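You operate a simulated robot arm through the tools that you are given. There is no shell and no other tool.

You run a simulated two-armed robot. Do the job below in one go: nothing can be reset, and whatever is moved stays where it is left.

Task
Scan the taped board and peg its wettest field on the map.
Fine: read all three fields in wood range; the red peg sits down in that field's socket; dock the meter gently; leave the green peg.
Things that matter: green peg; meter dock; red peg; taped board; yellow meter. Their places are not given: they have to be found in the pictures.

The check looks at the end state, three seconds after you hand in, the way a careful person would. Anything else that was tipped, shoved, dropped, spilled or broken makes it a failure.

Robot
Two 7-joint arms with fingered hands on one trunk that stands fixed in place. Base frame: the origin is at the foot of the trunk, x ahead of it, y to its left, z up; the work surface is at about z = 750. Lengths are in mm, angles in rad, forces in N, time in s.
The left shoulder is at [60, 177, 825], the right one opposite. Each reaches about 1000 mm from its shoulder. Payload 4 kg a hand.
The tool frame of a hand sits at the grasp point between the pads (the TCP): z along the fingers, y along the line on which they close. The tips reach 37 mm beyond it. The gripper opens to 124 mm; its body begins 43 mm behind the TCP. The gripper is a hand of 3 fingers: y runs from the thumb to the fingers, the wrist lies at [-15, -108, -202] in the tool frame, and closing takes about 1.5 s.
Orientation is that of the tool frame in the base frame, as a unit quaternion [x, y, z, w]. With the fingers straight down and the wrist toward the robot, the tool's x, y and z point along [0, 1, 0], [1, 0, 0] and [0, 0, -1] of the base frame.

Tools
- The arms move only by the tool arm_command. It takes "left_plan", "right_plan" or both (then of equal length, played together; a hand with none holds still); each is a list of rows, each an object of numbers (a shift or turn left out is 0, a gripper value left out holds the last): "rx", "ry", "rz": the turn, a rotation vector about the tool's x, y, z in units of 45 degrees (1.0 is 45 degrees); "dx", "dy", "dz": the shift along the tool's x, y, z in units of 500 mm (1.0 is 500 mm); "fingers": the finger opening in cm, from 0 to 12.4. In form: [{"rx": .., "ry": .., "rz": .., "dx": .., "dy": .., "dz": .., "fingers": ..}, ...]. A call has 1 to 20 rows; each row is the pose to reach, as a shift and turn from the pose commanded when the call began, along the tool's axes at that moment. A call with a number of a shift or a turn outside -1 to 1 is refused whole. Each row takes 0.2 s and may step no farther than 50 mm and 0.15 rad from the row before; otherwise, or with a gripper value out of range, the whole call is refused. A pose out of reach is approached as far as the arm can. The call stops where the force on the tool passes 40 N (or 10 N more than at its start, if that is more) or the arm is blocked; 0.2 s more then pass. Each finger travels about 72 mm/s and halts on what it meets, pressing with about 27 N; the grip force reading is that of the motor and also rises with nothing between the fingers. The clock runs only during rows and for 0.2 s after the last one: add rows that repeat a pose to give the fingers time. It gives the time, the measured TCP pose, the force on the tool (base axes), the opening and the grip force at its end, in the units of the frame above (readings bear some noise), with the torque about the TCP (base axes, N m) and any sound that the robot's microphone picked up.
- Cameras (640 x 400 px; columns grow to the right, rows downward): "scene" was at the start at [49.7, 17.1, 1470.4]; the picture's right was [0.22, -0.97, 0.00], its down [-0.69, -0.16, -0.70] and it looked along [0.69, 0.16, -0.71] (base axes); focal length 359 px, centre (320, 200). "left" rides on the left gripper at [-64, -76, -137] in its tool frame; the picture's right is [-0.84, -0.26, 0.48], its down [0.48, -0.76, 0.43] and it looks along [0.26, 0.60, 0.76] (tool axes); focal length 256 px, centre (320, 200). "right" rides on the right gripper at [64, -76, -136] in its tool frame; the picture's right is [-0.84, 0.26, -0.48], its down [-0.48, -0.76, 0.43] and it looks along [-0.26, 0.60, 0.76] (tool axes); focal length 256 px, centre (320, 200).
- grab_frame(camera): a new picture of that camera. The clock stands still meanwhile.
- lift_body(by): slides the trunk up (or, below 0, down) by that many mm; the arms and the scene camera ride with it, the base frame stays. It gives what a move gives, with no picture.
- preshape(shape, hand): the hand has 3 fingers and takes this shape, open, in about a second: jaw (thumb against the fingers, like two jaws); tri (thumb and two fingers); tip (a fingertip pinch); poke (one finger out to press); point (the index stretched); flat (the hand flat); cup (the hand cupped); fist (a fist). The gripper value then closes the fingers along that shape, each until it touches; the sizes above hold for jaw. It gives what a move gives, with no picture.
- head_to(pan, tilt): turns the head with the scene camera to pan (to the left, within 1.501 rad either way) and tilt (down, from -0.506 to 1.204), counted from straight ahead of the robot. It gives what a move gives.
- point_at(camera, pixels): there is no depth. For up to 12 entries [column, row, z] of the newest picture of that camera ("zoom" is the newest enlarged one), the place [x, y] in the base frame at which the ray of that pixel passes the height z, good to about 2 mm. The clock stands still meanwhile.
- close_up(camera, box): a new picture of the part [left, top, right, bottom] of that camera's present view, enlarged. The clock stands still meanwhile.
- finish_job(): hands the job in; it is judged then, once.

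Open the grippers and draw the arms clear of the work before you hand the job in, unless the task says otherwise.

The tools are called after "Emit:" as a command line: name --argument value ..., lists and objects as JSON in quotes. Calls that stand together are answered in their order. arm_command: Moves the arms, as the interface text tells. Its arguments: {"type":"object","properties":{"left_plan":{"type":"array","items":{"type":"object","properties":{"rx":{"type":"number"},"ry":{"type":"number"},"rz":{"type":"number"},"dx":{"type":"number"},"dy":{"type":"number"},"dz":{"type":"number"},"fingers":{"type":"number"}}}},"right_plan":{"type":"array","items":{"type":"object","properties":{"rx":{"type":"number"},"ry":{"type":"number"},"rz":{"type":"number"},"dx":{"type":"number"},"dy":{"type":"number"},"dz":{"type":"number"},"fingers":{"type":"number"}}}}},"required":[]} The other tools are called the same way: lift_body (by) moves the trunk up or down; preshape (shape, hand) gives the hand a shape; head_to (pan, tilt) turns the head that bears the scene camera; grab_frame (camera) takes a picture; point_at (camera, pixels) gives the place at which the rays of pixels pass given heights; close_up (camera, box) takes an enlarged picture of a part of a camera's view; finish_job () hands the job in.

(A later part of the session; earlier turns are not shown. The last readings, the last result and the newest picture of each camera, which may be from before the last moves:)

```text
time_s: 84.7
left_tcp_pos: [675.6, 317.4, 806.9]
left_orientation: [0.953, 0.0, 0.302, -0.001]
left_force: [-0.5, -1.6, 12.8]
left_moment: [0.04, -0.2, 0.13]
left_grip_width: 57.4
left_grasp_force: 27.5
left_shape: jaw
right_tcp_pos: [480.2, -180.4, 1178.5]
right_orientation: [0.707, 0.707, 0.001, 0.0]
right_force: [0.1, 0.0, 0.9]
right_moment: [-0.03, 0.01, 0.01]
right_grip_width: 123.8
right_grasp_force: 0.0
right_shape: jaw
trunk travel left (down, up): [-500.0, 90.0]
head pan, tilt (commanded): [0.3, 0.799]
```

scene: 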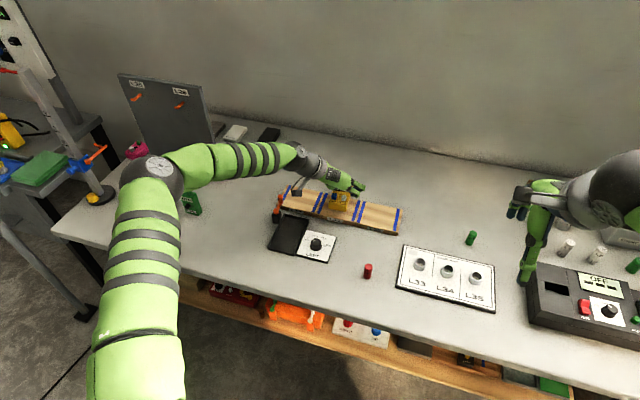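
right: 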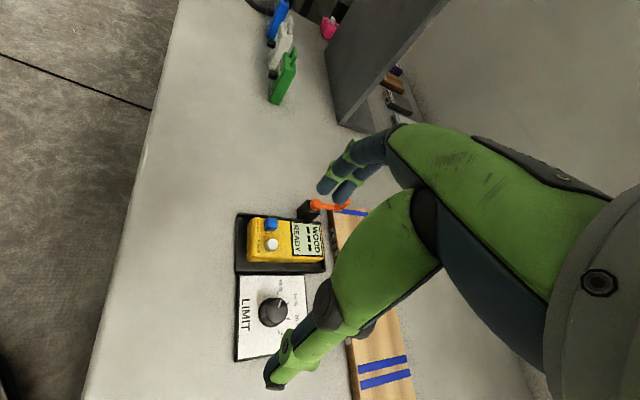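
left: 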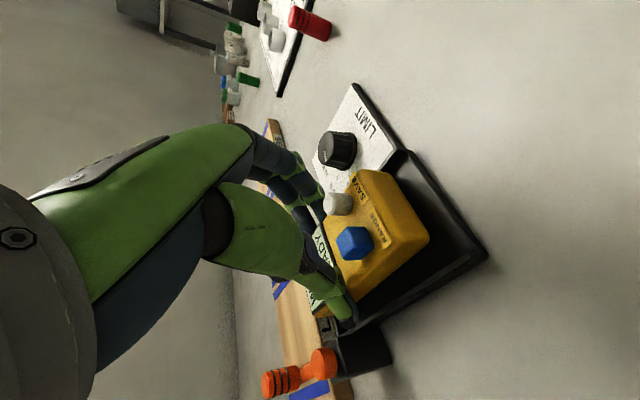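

Contact at z=806.9 with 13 N. I ease up by 2 mm to relieve the press and look.

Emit:
arm_command --left_plan '[{"dx": 0.0012, "dz": -0.0016}, {"dx": 0.0023, "dz": -0.0033}, {"dx": 0.0023, "dz": -0.0033}]'

Emit:
close_up --camera "left" --box '[280, 140, 500, 340]'

Emit:
close_up --camera "scene" --box '[245, 185, 335, 245]'

```text
time_s: 85.5
left_tcp_pos: [676.7, 319.1, 808.0]
left_orientation: [0.954, 0.001, 0.301, 0.001]
left_force: [1.8, -3.2, 9.6]
left_moment: [-0.04, -0.21, 0.02]
left_grip_width: 57.2
left_grasp_force: 27.2
left_shape: jaw
right_tcp_pos: [478.7, -180.6, 1177.9]
right_orientation: [0.707, 0.707, 0.0, 0.0]
right_force: [-0.5, -0.7, 0.4]
right_moment: [0.03, -0.02, 0.01]
right_grip_width: 123.9
right_grasp_force: 0.0
right_shape: jaw
trunk travel left (down, up): [-500.0, 90.0]
head pan, tilt (commanded): [0.3, 0.799]
```

```text
2.00 times, centred on (390, 240) of left
```

zoom: 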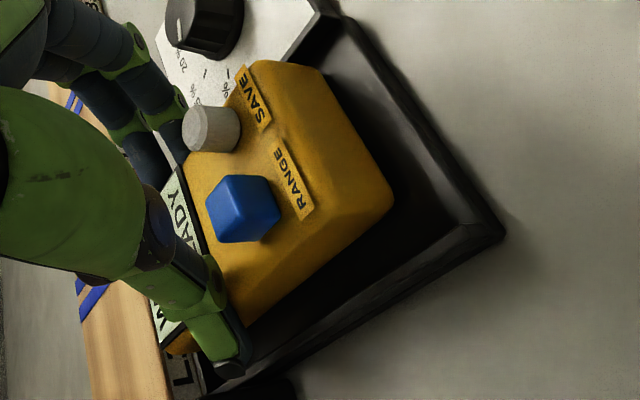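

```text
6.67 times, centred on (290, 215) of scene
```

zoom: 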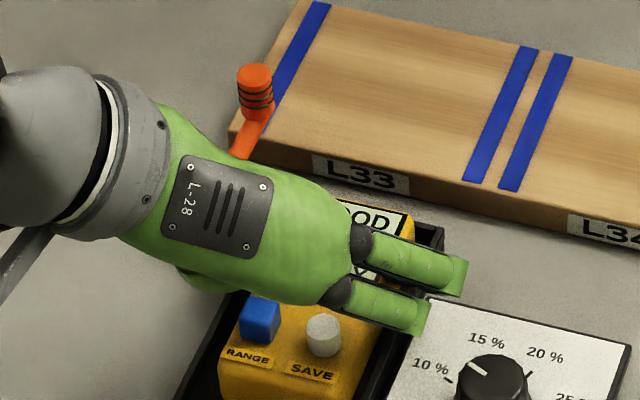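

Still 9.6 N after easing up, so something other than a full seat may be touching. I measure where the meter and tray edges are in the left view.

Emit:
point_at --camera "zoom" --pixels '[[258, 318, 800], [323, 335, 800], [443, 262, 762], [405, 218, 788], [420, 216, 788]]'

Emit:
close_up --camera "left" --box '[280, 140, 500, 340]'

Emit:
point_at --camera "zoom" --pixels '[[240, 208, 800], [210, 128, 800], [320, 70, 786], [395, 195, 786], [394, 208, 770], [505, 235, 752], [462, 225, 756], [330, 12, 762], [345, 30, 756], [200, 393, 762]]'

```text
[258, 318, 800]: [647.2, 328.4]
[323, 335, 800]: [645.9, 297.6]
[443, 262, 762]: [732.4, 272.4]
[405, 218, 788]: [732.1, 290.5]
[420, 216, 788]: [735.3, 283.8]
```

```text
2.00 times, centred on (390, 240) of left
```

zoom: 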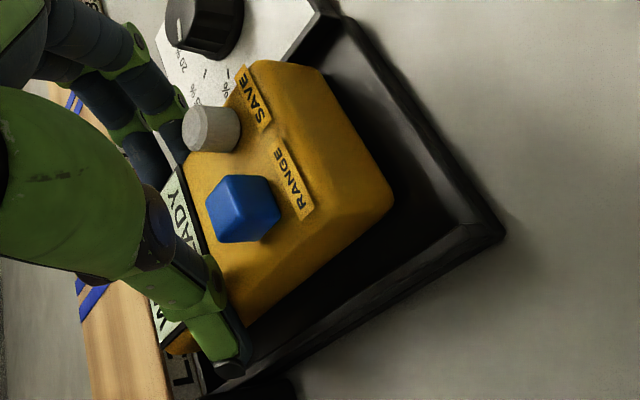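

```text
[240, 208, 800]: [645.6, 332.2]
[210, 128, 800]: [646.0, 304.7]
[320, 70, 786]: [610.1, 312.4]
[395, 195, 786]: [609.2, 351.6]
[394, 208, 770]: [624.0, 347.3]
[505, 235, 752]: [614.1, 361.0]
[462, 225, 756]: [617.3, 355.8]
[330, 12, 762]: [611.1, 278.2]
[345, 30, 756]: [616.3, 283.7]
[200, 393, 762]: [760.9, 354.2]
```

The meter's centre is about (681,315), near-seated, and the force balance suggests my fingertips rest on the tray walls. I zoom into the front edge of the meter to judge any gap to the tray floor.

Emit:
close_up --camera "scene" --box '[262, 222, 322, 262]'

Emit:
close_up --camera "left" --box '[350, 150, 510, 270]'

```text
10.00 times, centred on (292, 242) of scene
```

zoom: 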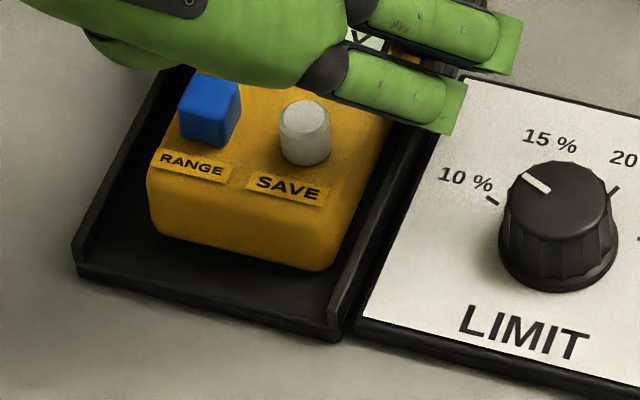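

```text
3.33 times, centred on (430, 210) of left
```

zoom: 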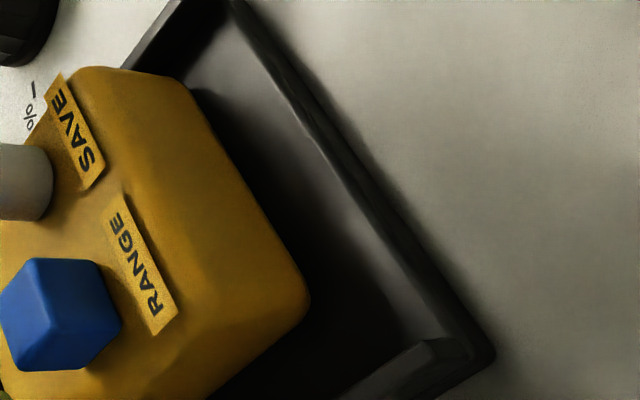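

I measure the meter's front bottom edge against the tray front edge in the scene zoom.

Emit:
close_up --camera "scene" --box '[262, 222, 322, 262]'

Emit:
point_at --camera "zoom" --pixels '[[318, 270, 756], [318, 270, 760], [160, 236, 756], [160, 236, 760], [335, 340, 750], [76, 276, 750], [338, 262, 770], [150, 180, 782], [210, 80, 798], [305, 103, 798], [230, 165, 788], [325, 190, 788]]'

```text
10.00 times, centred on (292, 242) of scene
```

zoom: 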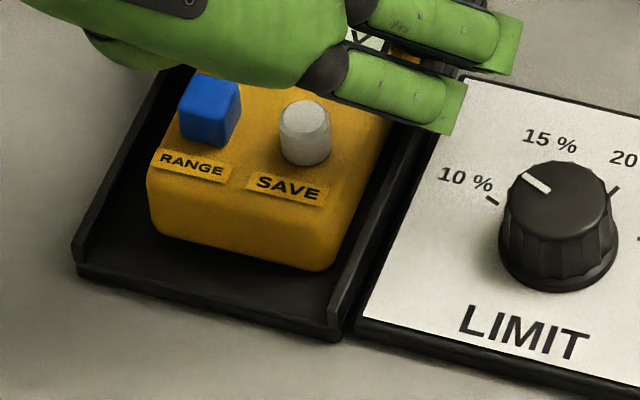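

```text
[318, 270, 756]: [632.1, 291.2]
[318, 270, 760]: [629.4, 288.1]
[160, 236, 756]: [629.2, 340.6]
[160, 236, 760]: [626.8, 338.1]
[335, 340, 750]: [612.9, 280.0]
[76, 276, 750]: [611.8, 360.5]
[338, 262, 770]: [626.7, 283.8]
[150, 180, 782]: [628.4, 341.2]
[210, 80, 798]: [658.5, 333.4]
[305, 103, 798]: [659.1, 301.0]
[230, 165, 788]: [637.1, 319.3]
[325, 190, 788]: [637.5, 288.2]
```

The meter sits about 5–6 mm too far right, close to the tray's right wall. I lift 4 mm, shift 5.5 mm left and look again.

Emit:
arm_command --left_plan '[{"dx": 0.0023, "dz": -0.0033}, {"dx": 0.0046, "dz": -0.0065}, {"dx": 0.0046, "dy": -0.004, "dz": -0.0065}, {"dx": 0.0046, "dy": -0.008, "dz": -0.0065}, {"dx": 0.0046, "dy": -0.011, "dz": -0.0065}, {"dx": 0.0046, "dy": -0.011, "dz": -0.0065}]'

Emit:
close_up --camera "scene" --box '[262, 222, 322, 262]'

Emit:
close_up --camera "left" --box '[280, 230, 440, 350]'

```text
time_s: 86.9
left_tcp_pos: [677.0, 323.3, 813.0]
left_orientation: [0.954, 0.0, 0.301, 0.0]
left_force: [0.1, -0.4, -2.3]
left_moment: [0.0, -0.02, 0.02]
left_grip_width: 56.9
left_grasp_force: 26.8
left_shape: jaw
right_tcp_pos: [479.2, -179.3, 1179.0]
right_orientation: [0.707, 0.708, 0.0, 0.0]
right_force: [0.0, -0.2, -0.5]
right_moment: [0.0, 0.0, 0.01]
right_grip_width: 124.1
right_grasp_force: 0.0
right_shape: jaw
trunk travel left (down, up): [-500.0, 90.0]
head pan, tilt (commanded): [0.3, 0.799]
```

```text
10.00 times, centred on (292, 242) of scene
```

zoom: 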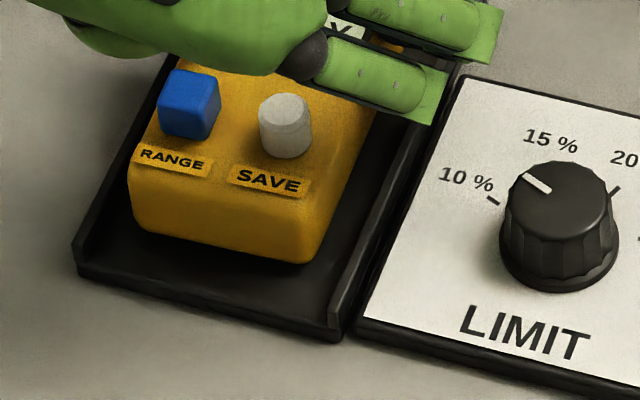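

```text
3.33 times, centred on (360, 290) of left
```

zoom: 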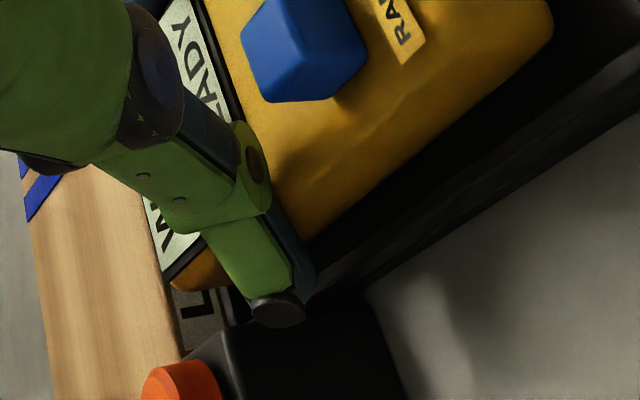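

Now hanging free and centred in the tray. I descend slowly, 4 mm at 0.5 mm per row, and check the force.

Emit:
arm_command --left_plan '[{"dx": -0.0006, "dz": 0.0008}, {"dx": -0.0012, "dz": 0.0016}, {"dx": -0.0017, "dz": 0.0024}, {"dx": -0.0023, "dz": 0.0033}, {"dx": -0.0029, "dz": 0.0041}, {"dx": -0.0035, "dz": 0.0049}, {"dx": -0.004, "dz": 0.0057}, {"dx": -0.0046, "dz": 0.0065}, {"dx": -0.0046, "dz": 0.0065}]'

```text
time_s: 88.9
left_tcp_pos: [674.7, 323.9, 808.8]
left_orientation: [0.953, 0.0, 0.302, 0.0]
left_force: [-1.6, -1.7, 6.5]
left_moment: [0.1, -0.08, 0.06]
left_grip_width: 56.9
left_grasp_force: 27.3
left_shape: jaw
right_tcp_pos: [480.7, -179.8, 1178.7]
right_orientation: [0.706, 0.708, 0.0, -0.001]
right_force: [0.2, 0.2, -0.5]
right_moment: [-0.05, -0.01, -0.02]
right_grip_width: 124.0
right_grasp_force: 0.2
right_shape: jaw
trunk travel left (down, up): [-500.0, 90.0]
head pan, tilt (commanded): [0.3, 0.799]
```

Contact began at about z=809, centred toward the thumb tip side, so I suspect the thumb meets the tray's left wall or the meter is slightly tilted in the grip. I check the meter's attitude by measuring label corners in both cameras.

Emit:
close_up --camera "left" --box '[330, 150, 490, 270]'

Emit:
close_up --camera "scene" --box '[262, 222, 322, 262]'

```text
3.33 times, centred on (410, 210) of left
```

zoom: 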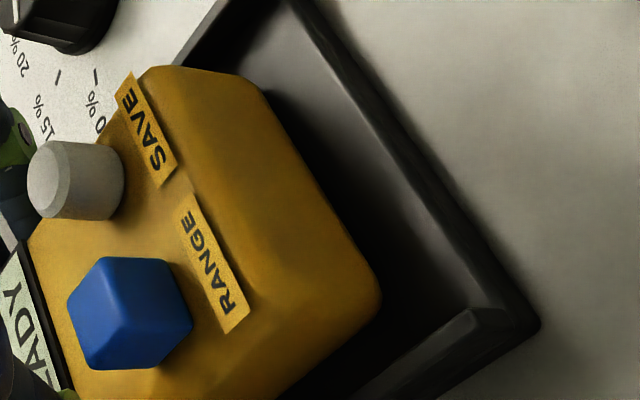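

```text
10.00 times, centred on (292, 242) of scene
```

zoom: 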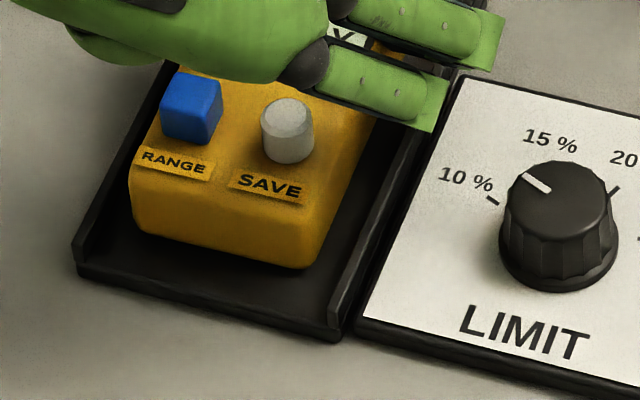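

I query matching label corners: RANGE front-left and SAVE front-right, in both views.

Emit:
point_at --camera "zoom" --pixels '[[135, 165, 780], [135, 165, 790], [300, 203, 780], [300, 203, 790], [210, 165, 780], [210, 165, 790], [238, 172, 780], [238, 172, 790], [145, 237, 756], [303, 267, 756], [145, 237, 760], [303, 267, 760]]'

Emit:
close_up --camera "left" --box '[330, 150, 490, 270]'

Emit:
point_at --camera "zoom" --pixels '[[247, 315, 780], [247, 315, 790], [133, 72, 780], [133, 72, 790], [178, 200, 780], [178, 200, 790], [160, 186, 780], [160, 186, 790], [380, 300, 765], [475, 325, 756]]'

```text
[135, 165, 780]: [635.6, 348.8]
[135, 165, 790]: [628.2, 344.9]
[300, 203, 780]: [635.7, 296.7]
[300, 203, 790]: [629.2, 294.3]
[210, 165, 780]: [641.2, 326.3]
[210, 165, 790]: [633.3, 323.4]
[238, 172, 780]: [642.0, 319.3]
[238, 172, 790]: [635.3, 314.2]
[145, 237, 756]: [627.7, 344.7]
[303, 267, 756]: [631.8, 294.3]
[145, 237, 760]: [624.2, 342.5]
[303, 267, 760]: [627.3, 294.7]
```

```text
3.33 times, centred on (410, 210) of left
```

zoom: 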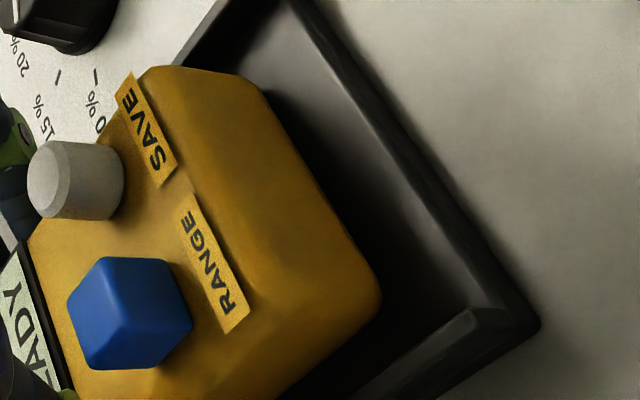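

```text
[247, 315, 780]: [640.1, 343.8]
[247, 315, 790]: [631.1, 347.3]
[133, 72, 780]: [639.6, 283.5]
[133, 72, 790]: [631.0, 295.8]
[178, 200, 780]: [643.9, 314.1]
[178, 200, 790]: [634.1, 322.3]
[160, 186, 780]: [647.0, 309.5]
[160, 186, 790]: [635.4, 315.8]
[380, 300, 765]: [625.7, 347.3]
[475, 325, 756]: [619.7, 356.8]
```

The triangulation shows the meter rolled slightly in the grip, with its right side about 2–4 mm higher than its left. I lift 2 mm and roll the hand about +x by 0.06 rad to level it.

Emit:
arm_command --left_plan '[{"dx": 0.0012, "dz": -0.0016}, {"dx": 0.0023, "dz": -0.0033, "rx": 0.021, "rz": 0.015}, {"dx": 0.0023, "dz": -0.0033, "rx": 0.042, "rz": 0.029}, {"dx": 0.0023, "dz": -0.0033, "rx": 0.0625, "rz": 0.044}, {"dx": 0.0023, "dz": -0.0033, "rx": 0.0625, "rz": 0.044}]'

Emit:
close_up --camera "left" --box '[330, 150, 490, 270]'

Emit:
close_up --camera "scene" --box '[262, 222, 322, 262]'

```text
time_s: 90.1
left_tcp_pos: [676.0, 324.7, 809.7]
left_orientation: [0.953, -0.009, 0.302, -0.028]
left_force: [-0.4, -0.5, 2.7]
left_moment: [-0.11, -0.07, -0.02]
left_grip_width: 56.8
left_grasp_force: 26.9
left_shape: jaw
right_tcp_pos: [480.0, -179.6, 1178.9]
right_orientation: [0.707, 0.708, 0.0, 0.001]
right_force: [0.2, 0.2, -0.3]
right_moment: [0.0, 0.01, 0.01]
right_grip_width: 124.1
right_grasp_force: 0.0
right_shape: jaw
trunk travel left (down, up): [-500.0, 90.0]
head pan, tilt (commanded): [0.3, 0.799]
```

```text
3.33 times, centred on (410, 210) of left
```

zoom: 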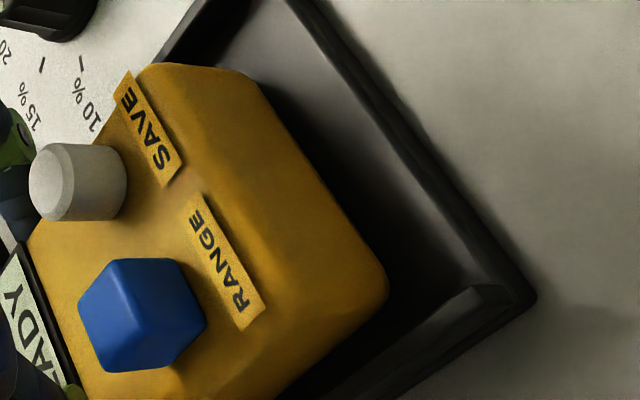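

```text
10.00 times, centred on (292, 242) of scene
```

zoom: 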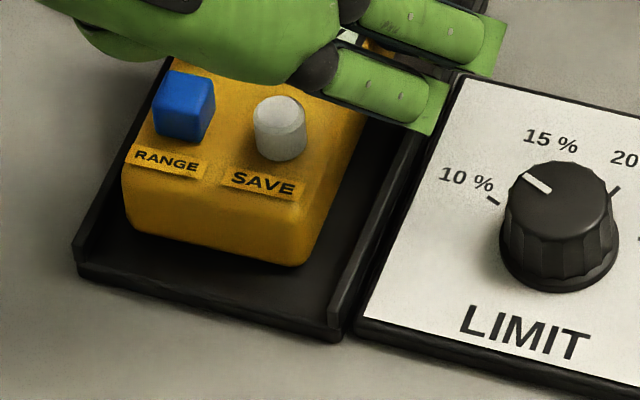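

Now the right fingertip meets the right wall (moment flips sign), so the grip is simply too low for a clean seat. I go back to the board to regrip the meter a few mm higher; first lift off and undo the roll.

Emit:
arm_command --left_plan '[{"dx": 0.0115, "dy": -0.0012, "dz": -0.0163}, {"dx": 0.03, "dy": -0.003, "dz": -0.0425}, {"rx": -0.021, "rz": -0.015, "dx": 0.055, "dy": -0.006, "dz": -0.078}, {"rx": -0.042, "rz": -0.029, "dx": 0.078, "dy": -0.008, "dz": -0.11}, {"rx": -0.0625, "rz": -0.044, "dx": 0.0978, "dy": -0.0102, "dz": -0.1386}, {"rx": -0.0625, "rz": -0.044, "dx": 0.0978, "dy": -0.0102, "dz": -0.1386}]'

Emit:
close_up --camera "scene" --box '[245, 180, 335, 240]'

```text
time_s: 91.5
left_tcp_pos: [674.9, 325.3, 894.7]
left_orientation: [0.954, 0.0, 0.301, 0.001]
left_force: [0.5, -1.3, 0.5]
left_moment: [0.02, 0.02, -0.01]
left_grip_width: 28.0
left_grasp_force: 27.2
left_shape: jaw
right_tcp_pos: [480.5, -180.9, 1178.7]
right_orientation: [0.707, 0.707, 0.0, 0.0]
right_force: [-0.7, 0.1, 0.3]
right_moment: [-0.01, -0.02, -0.03]
right_grip_width: 124.4
right_grasp_force: 0.0
right_shape: jaw
trunk travel left (down, up): [-500.0, 90.0]
head pan, tilt (commanded): [0.3, 0.799]
```

```text
6.67 times, centred on (290, 210) of scene
```

zoom: 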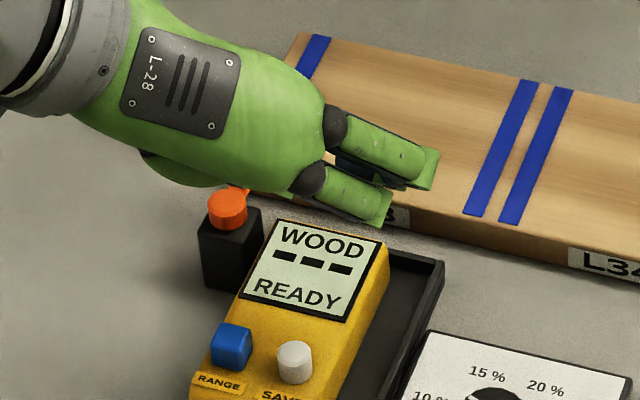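

The meter slipped out of the fingers as I lifted and stayed in the dock; no sound was heard, and it still reads WOOD / READY. I open the hand and inspect its seating closely.

Emit:
arm_command --left_plan '[{"fingers": 5.0, "dx": 0.02, "dz": -0.03}, {"fingers": 7.4, "dx": 0.04, "dz": -0.06}, {"fingers": 7.4, "dx": 0.06, "dz": -0.09}, {"fingers": 7.4, "dx": 0.06, "dz": -0.09}]'

Emit:
close_up --camera "scene" --box '[250, 195, 340, 255]'

Emit:
grab_frame --camera "left"

Emit:
close_up --camera "left" --box '[360, 180, 560, 340]'

```text
time_s: 92.5
left_tcp_pos: [672.7, 325.1, 948.3]
left_orientation: [0.953, 0.0, 0.302, 0.0]
left_force: [0.6, 0.1, -0.2]
left_moment: [-0.01, -0.01, -0.04]
left_grip_width: 73.5
left_grasp_force: 0.0
left_shape: jaw
right_tcp_pos: [480.5, -180.7, 1179.3]
right_orientation: [0.706, 0.708, -0.001, 0.0]
right_force: [-1.0, -0.5, 0.4]
right_moment: [-0.02, 0.0, -0.01]
right_grip_width: 124.0
right_grasp_force: 0.1
right_shape: jaw
trunk travel left (down, up): [-500.0, 90.0]
head pan, tilt (commanded): [0.3, 0.799]
```

```text
6.67 times, centred on (295, 225) of scene
```

zoom: 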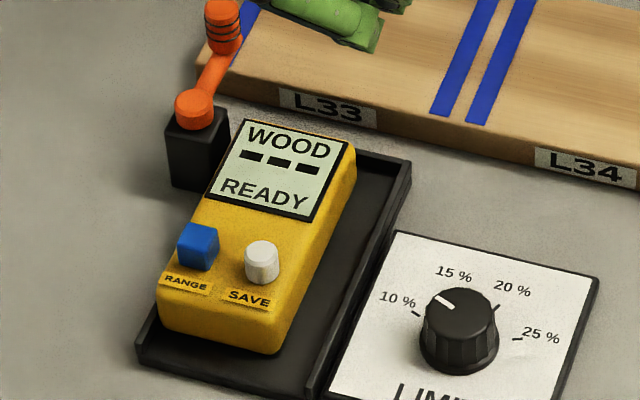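

```text
taken
```

left: 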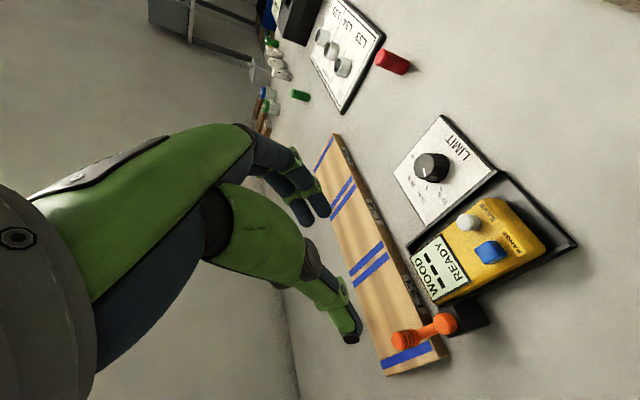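

```text
2.50 times, centred on (460, 260) of left
```

zoom: 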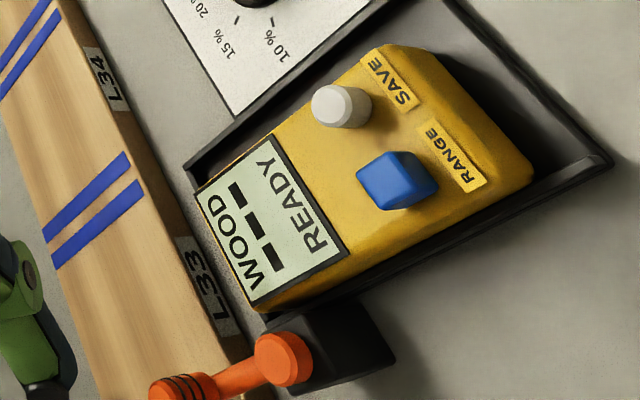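

The meter is in the tray but shifted left; I measure its display corners in both views to see whether it lies flat or leans on the left wall.

Emit:
point_at --camera "zoom" --pixels '[[195, 193, 780], [195, 193, 790], [250, 305, 780], [250, 305, 790], [348, 255, 780], [348, 255, 790], [270, 135, 780], [270, 135, 790], [612, 160, 752], [535, 170, 775], [188, 165, 762], [380, 45, 780]]'

Emit:
close_up --camera "scene" --box '[250, 195, 340, 255]'

Emit:
point_at --camera "zoom" --pixels '[[348, 141, 780], [348, 141, 790], [243, 119, 780], [243, 119, 790], [207, 202, 780], [207, 202, 790], [314, 223, 780], [314, 223, 790], [160, 325, 756], [283, 352, 756], [140, 360, 750], [320, 398, 750]]'

```text
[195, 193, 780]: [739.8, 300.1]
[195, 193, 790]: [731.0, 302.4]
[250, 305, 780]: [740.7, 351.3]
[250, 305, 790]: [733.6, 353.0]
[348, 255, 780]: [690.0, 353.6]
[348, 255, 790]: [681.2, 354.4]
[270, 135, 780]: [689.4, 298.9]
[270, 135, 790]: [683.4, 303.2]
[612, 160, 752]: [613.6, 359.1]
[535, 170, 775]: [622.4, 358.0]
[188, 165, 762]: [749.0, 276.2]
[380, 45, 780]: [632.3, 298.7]
```

```text
6.67 times, centred on (295, 225) of scene
```

zoom: 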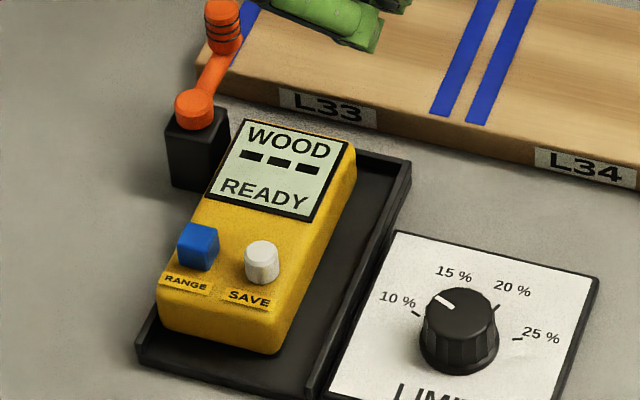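

```text
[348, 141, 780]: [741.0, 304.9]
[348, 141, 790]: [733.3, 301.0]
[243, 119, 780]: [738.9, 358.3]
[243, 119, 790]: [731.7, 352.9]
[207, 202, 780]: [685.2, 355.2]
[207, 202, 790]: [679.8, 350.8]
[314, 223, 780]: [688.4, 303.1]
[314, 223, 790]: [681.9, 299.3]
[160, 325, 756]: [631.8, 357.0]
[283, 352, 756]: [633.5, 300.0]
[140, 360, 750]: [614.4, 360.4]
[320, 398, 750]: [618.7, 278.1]
```

The top is near flat (z≈787–789) but the meter lies about 8 mm left of centre against the left wall. I move the left hand back and low to get a grazing view from the front-left to check the seating.

Emit:
arm_command --left_plan '[{"dx": -0.06, "dy": -0.035, "dz": 0.01}, {"dx": -0.12, "dy": -0.075, "dz": 0.02}, {"dx": -0.18, "dy": -0.115, "dz": 0.03}, {"dx": -0.24, "dy": -0.15, "dz": 0.04}, {"dx": -0.309, "dy": -0.19, "dz": 0.046}, {"dx": -0.309, "dy": -0.19, "dz": 0.046}]'

Emit:
grab_frame --camera "left"

Emit:
close_up --camera "scene" --box '[250, 195, 340, 255]'

```text
time_s: 93.9
left_tcp_pos: [559.3, 419.7, 841.1]
left_orientation: [0.953, 0.0, 0.301, -0.001]
left_force: [0.4, 0.2, -0.4]
left_moment: [-0.02, 0.0, 0.02]
left_grip_width: 73.9
left_grasp_force: 0.1
left_shape: jaw
right_tcp_pos: [480.6, -180.2, 1178.2]
right_orientation: [0.707, 0.708, -0.001, 0.0]
right_force: [-0.6, 0.8, -0.2]
right_moment: [-0.01, 0.01, 0.02]
right_grip_width: 123.8
right_grasp_force: 0.0
right_shape: jaw
trunk travel left (down, up): [-500.0, 90.0]
head pan, tilt (commanded): [0.3, 0.799]
```

```text
taken
```

left: 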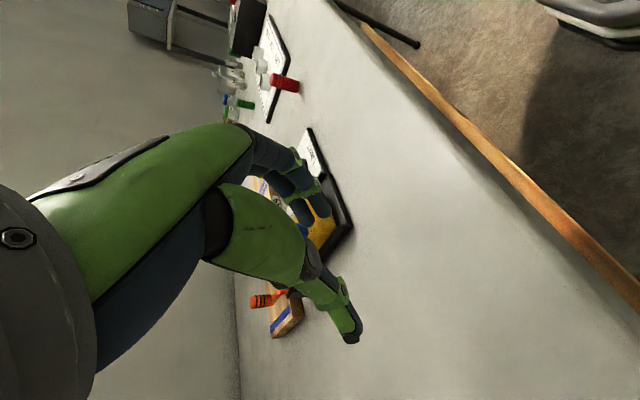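

```text
6.67 times, centred on (295, 225) of scene
```

zoom: 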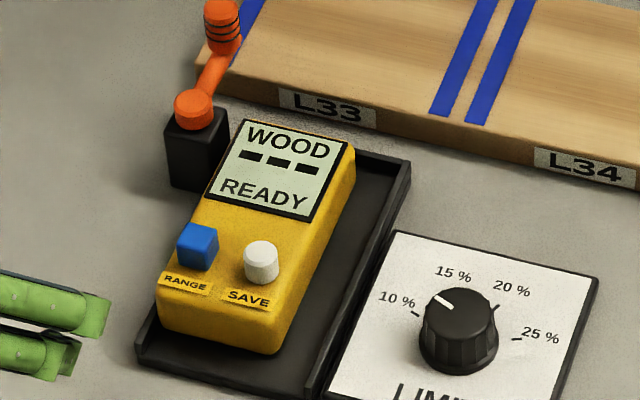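

The fingers hide the meter from there. I raise the hand to about (631,374,885), which should show the meter's left and front sides beside the fingertips.

Emit:
arm_command --left_plan '[{"dx": 0.03, "dy": 0.02, "dz": -0.03}, {"dx": 0.07, "dy": 0.04, "dz": -0.03}, {"dx": 0.12, "dy": 0.07, "dz": -0.015}, {"dx": 0.168, "dy": 0.091, "dz": 0.011}, {"dx": 0.168, "dy": 0.091, "dz": 0.011}]'

Emit:
grab_frame --camera "left"

Emit:
close_up --camera "left" --box '[300, 150, 460, 290]'

```text
time_s: 95.1
left_tcp_pos: [631.3, 374.7, 884.9]
left_orientation: [0.954, -0.001, 0.3, 0.0]
left_force: [-0.7, 0.8, 0.3]
left_moment: [0.04, 0.04, -0.03]
left_grip_width: 73.8
left_grasp_force: 0.1
left_shape: jaw
right_tcp_pos: [480.0, -181.1, 1178.2]
right_orientation: [0.706, 0.708, 0.0, -0.001]
right_force: [0.1, -0.1, 0.6]
right_moment: [0.01, -0.03, 0.03]
right_grip_width: 123.9
right_grasp_force: 0.0
right_shape: jaw
trunk travel left (down, up): [-500.0, 90.0]
head pan, tilt (commanded): [0.3, 0.799]
```

```text
taken
```

left: 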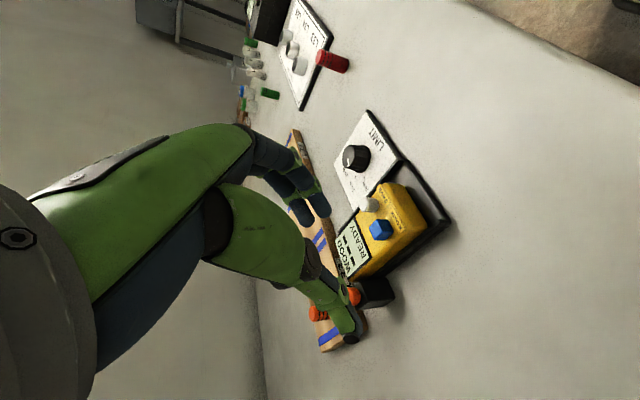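

```text
2.86 times, centred on (380, 220) of left
```

zoom: 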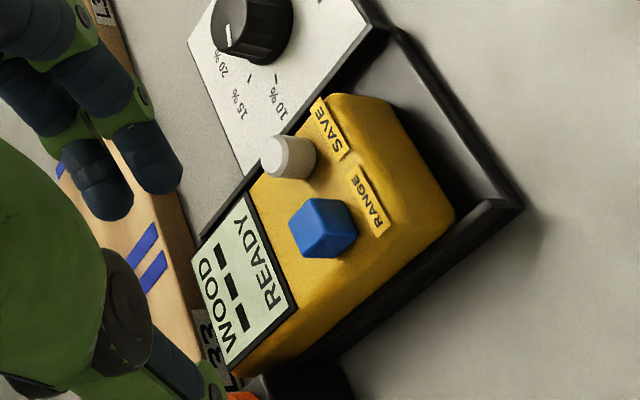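

I query label corners and display corners in this view, then the same corners in the scene zoom, to check for tilt.

Emit:
point_at --camera "zoom" --pixels '[[388, 226, 780], [388, 226, 790], [323, 97, 780], [323, 97, 790], [228, 373, 780], [228, 373, 790], [298, 307, 780], [298, 307, 790], [191, 258, 780], [191, 258, 790], [244, 195, 780], [244, 195, 790]]'

Emit:
close_up --camera "scene" --box '[262, 200, 322, 240]'

```text
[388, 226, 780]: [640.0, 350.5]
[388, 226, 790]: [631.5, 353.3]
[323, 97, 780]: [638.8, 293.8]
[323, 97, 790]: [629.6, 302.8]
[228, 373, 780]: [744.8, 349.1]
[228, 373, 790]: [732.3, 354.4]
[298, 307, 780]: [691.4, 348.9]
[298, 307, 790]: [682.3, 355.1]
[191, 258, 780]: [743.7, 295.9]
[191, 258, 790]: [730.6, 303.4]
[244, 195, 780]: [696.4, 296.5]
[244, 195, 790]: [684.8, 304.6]
```

```text
10.00 times, centred on (292, 220) of scene
```

zoom: 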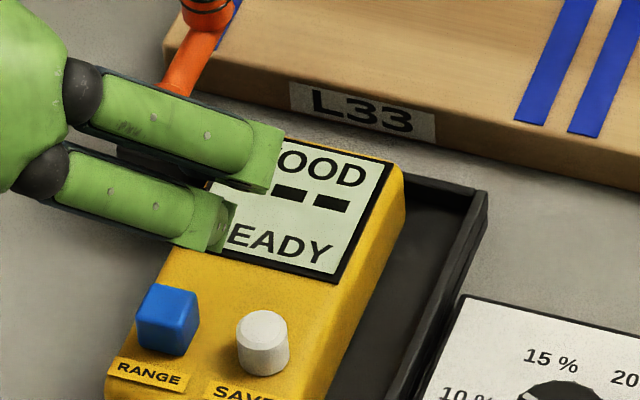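

I query the visible matching corners in the scene zoom.

Emit:
point_at --camera "zoom" --pixels '[[393, 163, 780], [393, 163, 790], [338, 285, 780], [338, 285, 790], [112, 373, 780], [112, 373, 790], [404, 185, 780], [488, 193, 764], [166, 300, 798], [262, 325, 798]]'

```text
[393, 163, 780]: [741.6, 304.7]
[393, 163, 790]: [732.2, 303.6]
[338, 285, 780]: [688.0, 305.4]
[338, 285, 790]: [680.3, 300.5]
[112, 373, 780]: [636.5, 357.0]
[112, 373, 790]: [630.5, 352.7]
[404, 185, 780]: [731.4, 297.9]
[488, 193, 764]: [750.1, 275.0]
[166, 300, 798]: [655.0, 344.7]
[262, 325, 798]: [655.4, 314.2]
```

The meter lies flat within a couple of mm but hugs the left wall. To be safe I will grip it lightly in place and slide it about 7 mm right to centre it; first I move above it at (675,327,850).

Emit:
arm_command --left_plan '[{"dx": 0.011, "dy": 0.032, "dz": 0.03}, {"dx": 0.021, "dy": 0.064, "dz": 0.07}, {"dx": 0.0317, "dy": 0.0954, "dz": 0.1078}, {"dx": 0.0317, "dy": 0.0954, "dz": 0.1078}]'

Emit:
grab_frame --camera "left"

```text
time_s: 96.1
left_tcp_pos: [677.9, 326.6, 849.6]
left_orientation: [0.953, 0.0, 0.302, 0.0]
left_force: [-0.1, -0.1, 0.4]
left_moment: [0.01, 0.01, -0.01]
left_grip_width: 73.5
left_grasp_force: 0.1
left_shape: jaw
right_tcp_pos: [478.8, -180.0, 1178.7]
right_orientation: [0.706, 0.708, 0.0, -0.001]
right_force: [1.4, 0.2, -0.7]
right_moment: [-0.01, -0.04, 0.0]
right_grip_width: 123.9
right_grasp_force: 0.2
right_shape: jaw
trunk travel left (down, up): [-500.0, 90.0]
head pan, tilt (commanded): [0.3, 0.799]
```

```text
taken
```

left: 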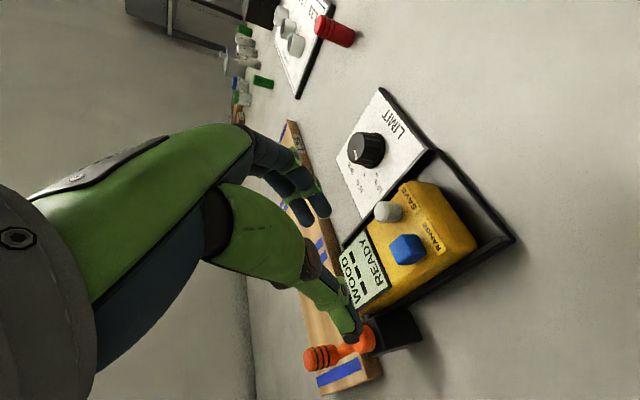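

Thumb clearance to the lever block is small, so I step back 4 mm in x while descending to z≈809.

Emit:
arm_command --left_plan '[{"dx": -0.012, "dz": 0.003}, {"dx": -0.024, "dz": 0.02}, {"dx": -0.036, "dz": 0.037}, {"dx": -0.046, "dz": 0.052}, {"dx": -0.0537, "dz": 0.0623}, {"dx": -0.0537, "dz": 0.0623}]'

Emit:
close_up --camera "left" --box '[270, 170, 470, 350]'

```text
time_s: 97.5
left_tcp_pos: [672.4, 328.4, 808.8]
left_orientation: [0.954, 0.001, 0.301, 0.0]
left_force: [-0.6, -0.2, 0.0]
left_moment: [0.01, -0.03, 0.0]
left_grip_width: 73.9
left_grasp_force: 0.1
left_shape: jaw
right_tcp_pos: [481.7, -180.8, 1178.9]
right_orientation: [0.706, 0.708, 0.0, 0.0]
right_force: [-0.7, -0.4, -0.3]
right_moment: [0.01, 0.02, 0.04]
right_grip_width: 123.9
right_grasp_force: 0.0
right_shape: jaw
trunk travel left (down, up): [-500.0, 90.0]
head pan, tilt (commanded): [0.3, 0.799]
```

```text
2.22 times, centred on (370, 260) of left
```

zoom: 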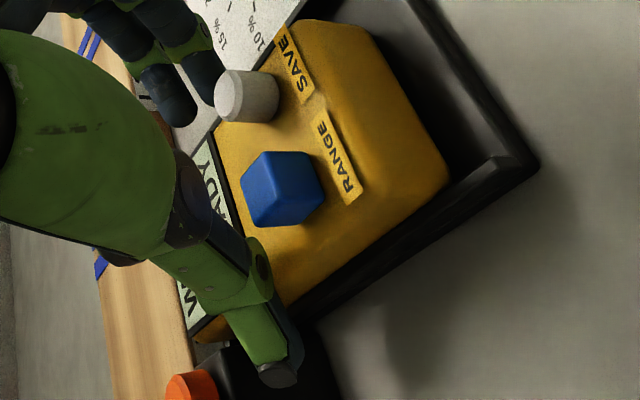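

No contact at z=808.8. I close to a loose cage of about 59 mm, not squeezing, then shift the hand 7.5 mm toward -y to slide the meter to the centre.

Emit:
arm_command --left_plan '[{"fingers": 7.0}, {"fingers": 6.6}, {"fingers": 6.2}, {"fingers": 5.9}, {"fingers": 5.9}]'

Emit:
close_up --camera "left" --box '[270, 170, 470, 350]'

```text
time_s: 98.7
left_tcp_pos: [671.7, 328.3, 808.9]
left_orientation: [0.954, 0.0, 0.301, 0.0]
left_force: [-1.9, 0.6, 4.6]
left_moment: [0.08, -0.07, 0.06]
left_grip_width: 56.6
left_grasp_force: 26.9
left_shape: jaw
right_tcp_pos: [480.2, -181.3, 1178.6]
right_orientation: [0.707, 0.707, -0.001, 0.0]
right_force: [-0.2, 0.1, -0.3]
right_moment: [0.01, 0.07, -0.02]
right_grip_width: 124.0
right_grasp_force: 0.1
right_shape: jaw
trunk travel left (down, up): [-500.0, 90.0]
head pan, tilt (commanded): [0.3, 0.799]
```

```text
2.22 times, centred on (370, 260) of left
```

zoom: 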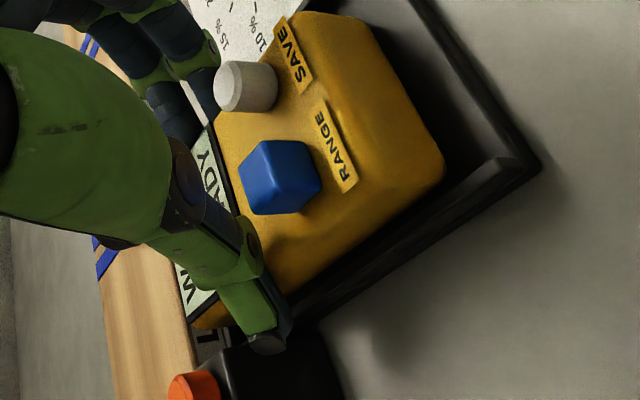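

The fingers actually met the meter and nudged it right; a gap to the left wall is visible now. I slide it another 4.5 mm right, then open the hand.

Emit:
arm_command --left_plan '[{"dy": 0.003}, {"dy": 0.006}, {"dy": 0.009}, {"dy": 0.009}, {"dy": 0.009, "fingers": 6.2}, {"dy": 0.007, "fingers": 6.6}, {"dy": 0.005, "fingers": 7.0}, {"dy": 0.005, "fingers": 7.4}, {"dy": 0.005, "fingers": 7.4}]'

Emit:
close_up --camera "left" --box '[270, 170, 470, 350]'

```text
time_s: 100.7
left_tcp_pos: [672.2, 324.2, 808.9]
left_orientation: [0.954, -0.001, 0.301, 0.0]
left_force: [-0.1, -0.1, 1.6]
left_moment: [-0.02, -0.03, -0.03]
left_grip_width: 73.6
left_grasp_force: 0.0
left_shape: jaw
right_tcp_pos: [481.2, -180.4, 1178.9]
right_orientation: [0.707, 0.707, 0.0, 0.0]
right_force: [-0.2, -0.4, 0.0]
right_moment: [-0.02, 0.03, -0.01]
right_grip_width: 124.1
right_grasp_force: 0.1
right_shape: jaw
trunk travel left (down, up): [-500.0, 90.0]
head pan, tilt (commanded): [0.3, 0.799]
```

```text
2.22 times, centred on (370, 260) of left
```

zoom: 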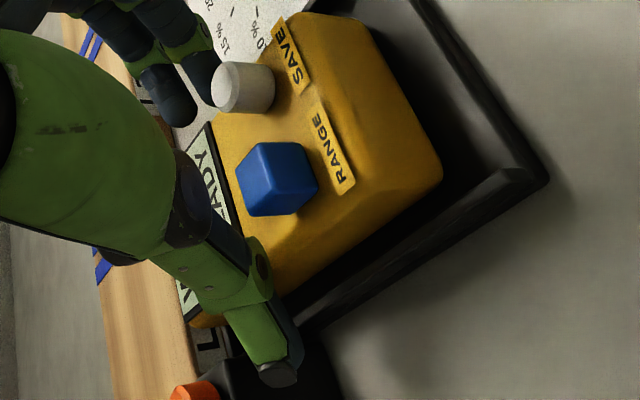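

Released with a visible gap to the left wall. I lift the hand straight up 140 mm and inspect.

Emit:
arm_command --left_plan '[{"dx": 0.0115, "dz": -0.0163}, {"dx": 0.035, "dz": -0.049}, {"dx": 0.075, "dz": -0.106}, {"dx": 0.115, "dz": -0.163}, {"dx": 0.161, "dz": -0.2285}, {"dx": 0.161, "dz": -0.2285}]'

Emit:
close_up --camera "left" --box '[360, 180, 560, 340]'

Emit:
point_at --camera "zoom" --pixels '[[320, 200, 788]]'

Emit:
close_up --camera "scene" --box '[250, 195, 340, 255]'

```text
time_s: 102.1
left_tcp_pos: [676.1, 323.0, 950.3]
left_orientation: [0.954, 0.0, 0.3, 0.0]
left_force: [-0.1, -0.2, -0.5]
left_moment: [-0.04, 0.01, -0.03]
left_grip_width: 73.6
left_grasp_force: 0.0
left_shape: jaw
right_tcp_pos: [479.5, -179.7, 1179.2]
right_orientation: [0.707, 0.708, 0.0, 0.0]
right_force: [0.0, -0.3, 1.1]
right_moment: [-0.01, -0.03, -0.02]
right_grip_width: 124.2
right_grasp_force: 0.1
right_shape: jaw
trunk travel left (down, up): [-500.0, 90.0]
head pan, tilt (commanded): [0.3, 0.799]
```

```text
2.50 times, centred on (460, 260) of left
```

zoom: 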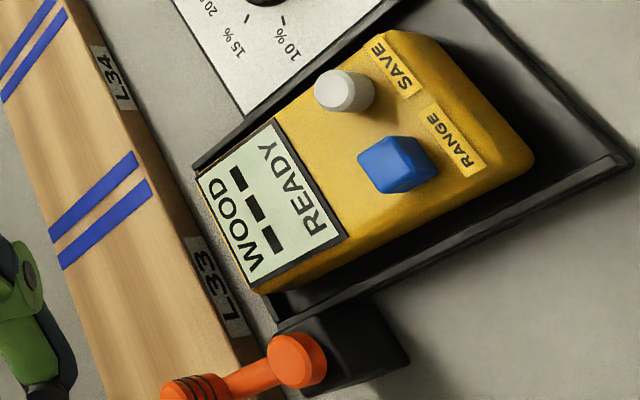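

```text
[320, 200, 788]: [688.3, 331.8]
```

```text
6.67 times, centred on (295, 225) of scene
```

zoom: 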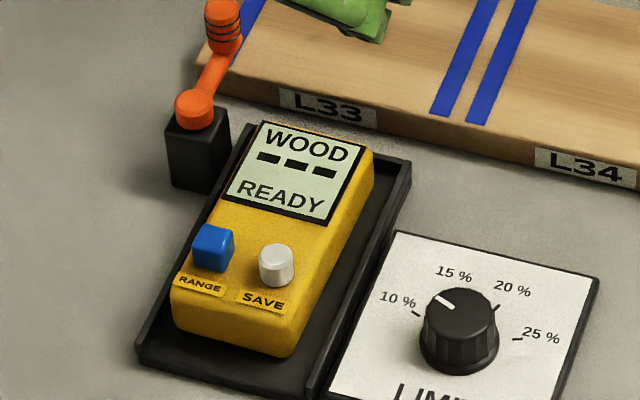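

The meter now sits centred in the tray, level-looking, reading WOOD / READY. A quick triangulation of the display corners confirms whether it is flat.

Emit:
point_at --camera "zoom" --pixels '[[366, 149, 780], [366, 149, 790], [262, 121, 780], [262, 121, 790], [225, 196, 780], [225, 196, 790], [329, 225, 780], [329, 225, 790], [172, 325, 756], [297, 355, 756]]'

Emit:
close_up --camera "left" --box '[360, 180, 560, 340]'

Emit:
point_at --camera "zoom" --pixels '[[197, 180, 780], [197, 180, 790], [253, 291, 780], [253, 291, 790], [348, 238, 780], [348, 238, 790], [274, 120, 780], [274, 120, 790]]'

```text
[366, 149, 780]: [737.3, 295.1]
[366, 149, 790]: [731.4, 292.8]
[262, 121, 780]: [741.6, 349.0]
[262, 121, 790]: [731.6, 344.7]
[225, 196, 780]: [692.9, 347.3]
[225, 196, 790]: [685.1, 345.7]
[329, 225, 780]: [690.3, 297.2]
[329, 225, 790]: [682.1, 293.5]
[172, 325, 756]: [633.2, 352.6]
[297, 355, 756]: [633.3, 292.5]
```

```text
2.50 times, centred on (460, 260) of left
```

zoom: 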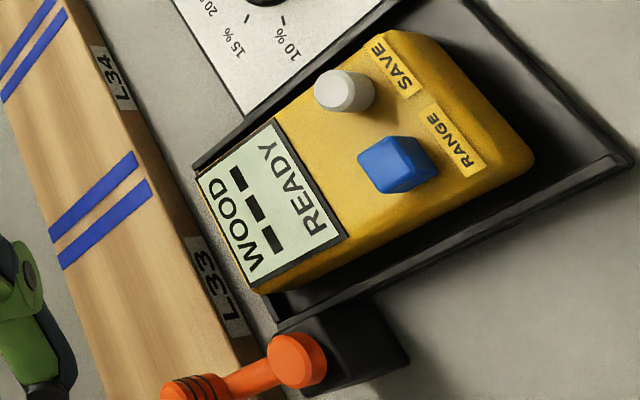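

```text
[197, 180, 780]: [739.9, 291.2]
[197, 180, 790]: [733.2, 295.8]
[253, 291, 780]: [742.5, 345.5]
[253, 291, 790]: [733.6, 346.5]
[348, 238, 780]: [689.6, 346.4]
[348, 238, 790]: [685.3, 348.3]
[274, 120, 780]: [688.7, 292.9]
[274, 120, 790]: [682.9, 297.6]
```

The meter is flat and centred in its dock. I now park the left hand up and back, and bring the right hand above the red peg near (590,57,960).

Emit:
arm_command --left_plan '[{"dx": 0.0, "dy": -0.02, "dz": -0.05}, {"dx": -0.01, "dy": -0.045, "dz": -0.1}, {"dx": -0.03, "dy": -0.07, "dz": -0.14}, {"dx": -0.05, "dy": -0.1, "dz": -0.18}, {"dx": -0.075, "dy": -0.125, "dz": -0.22}, {"dx": -0.1, "dy": -0.15, "dz": -0.265}, {"dx": -0.12, "dy": -0.175, "dz": -0.305}, {"dx": -0.14, "dy": -0.194, "dz": -0.343}]' --right_plan '[{"dx": 0.059, "dy": 0.0275, "dz": 0.0545}, {"dx": 0.118, "dy": 0.055, "dz": 0.109}, {"dx": 0.178, "dy": 0.0825, "dz": 0.1635}, {"dx": 0.237, "dy": 0.11, "dz": 0.218}, {"dx": 0.296, "dy": 0.1375, "dz": 0.2725}, {"dx": 0.355, "dy": 0.165, "dz": 0.327}, {"dx": 0.415, "dy": 0.1925, "dz": 0.3815}, {"dx": 0.474, "dy": 0.22, "dz": 0.436}]'

Emit:
grab_frame --camera "scene"

Emit:
grab_frame --camera "right"

```text
time_s: 103.9
left_tcp_pos: [517.6, 421.8, 1047.0]
left_orientation: [0.953, 0.0, 0.301, 0.001]
left_force: [-0.1, 0.9, 0.4]
left_moment: [-0.04, 0.01, 0.01]
left_grip_width: 73.8
left_grasp_force: 0.1
left_shape: jaw
right_tcp_pos: [588.5, 59.0, 960.2]
right_orientation: [0.706, 0.708, 0.0, 0.0]
right_force: [-0.1, 0.5, 0.3]
right_moment: [-0.05, 0.01, -0.01]
right_grip_width: 124.1
right_grasp_force: 0.0
right_shape: jaw
trunk travel left (down, up): [-500.0, 90.0]
head pan, tilt (commanded): [0.3, 0.799]
```

```text
taken
```

scene: 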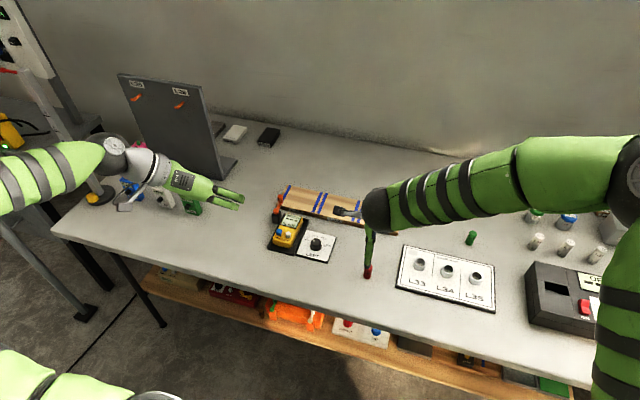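

```text
taken
```

right: 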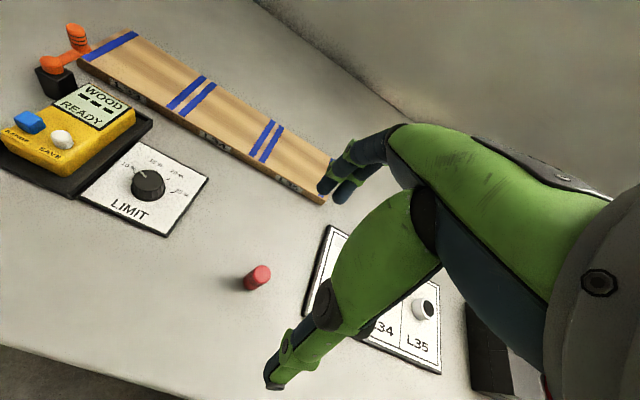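

The right camera sees the red peg at (257,277). I zoom in on it and on the map sockets to measure.

Emit:
close_up --camera "right" --box '[200, 240, 320, 320]'

Emit:
point_at --camera "zoom" --pixels '[[338, 155, 790], [338, 155, 785], [338, 155, 780], [268, 255, 750], [285, 250, 750]]'

Emit:
close_up --camera "scene" --box '[340, 240, 415, 290]'

Emit:
close_up --camera "scene" --box '[390, 240, 510, 320]'

```text
5.00 times, centred on (260, 280) of right
```

zoom: 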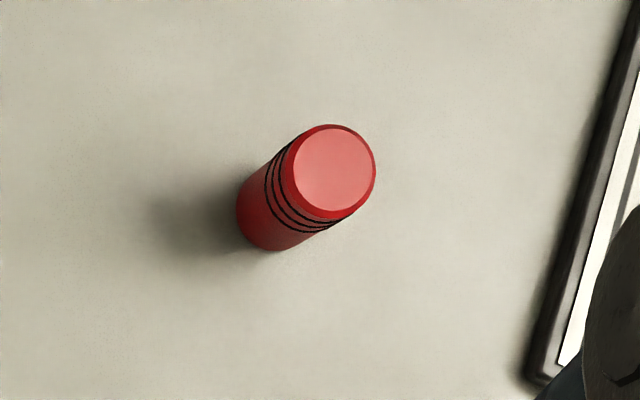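

```text
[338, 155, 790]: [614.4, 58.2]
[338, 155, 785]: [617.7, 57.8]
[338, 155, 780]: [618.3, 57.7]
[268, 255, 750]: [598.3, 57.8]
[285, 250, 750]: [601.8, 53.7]
```

```text
8.00 times, centred on (378, 265) of scene
```

zoom: 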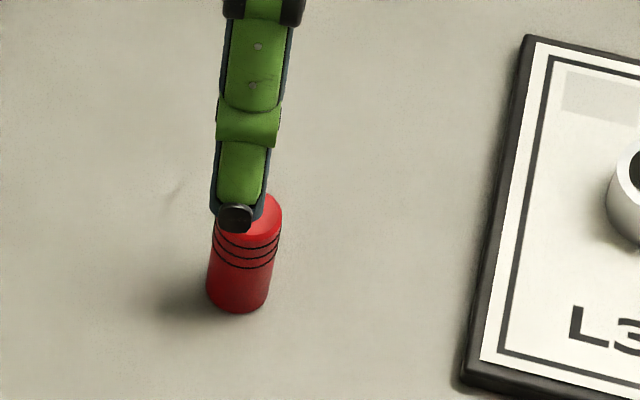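

```text
5.00 times, centred on (450, 280) of scene
```

zoom: 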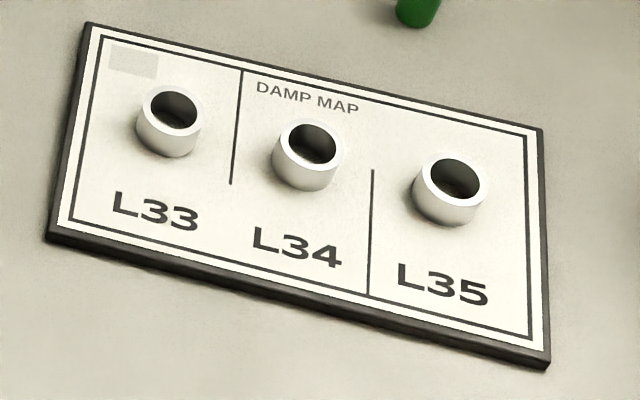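

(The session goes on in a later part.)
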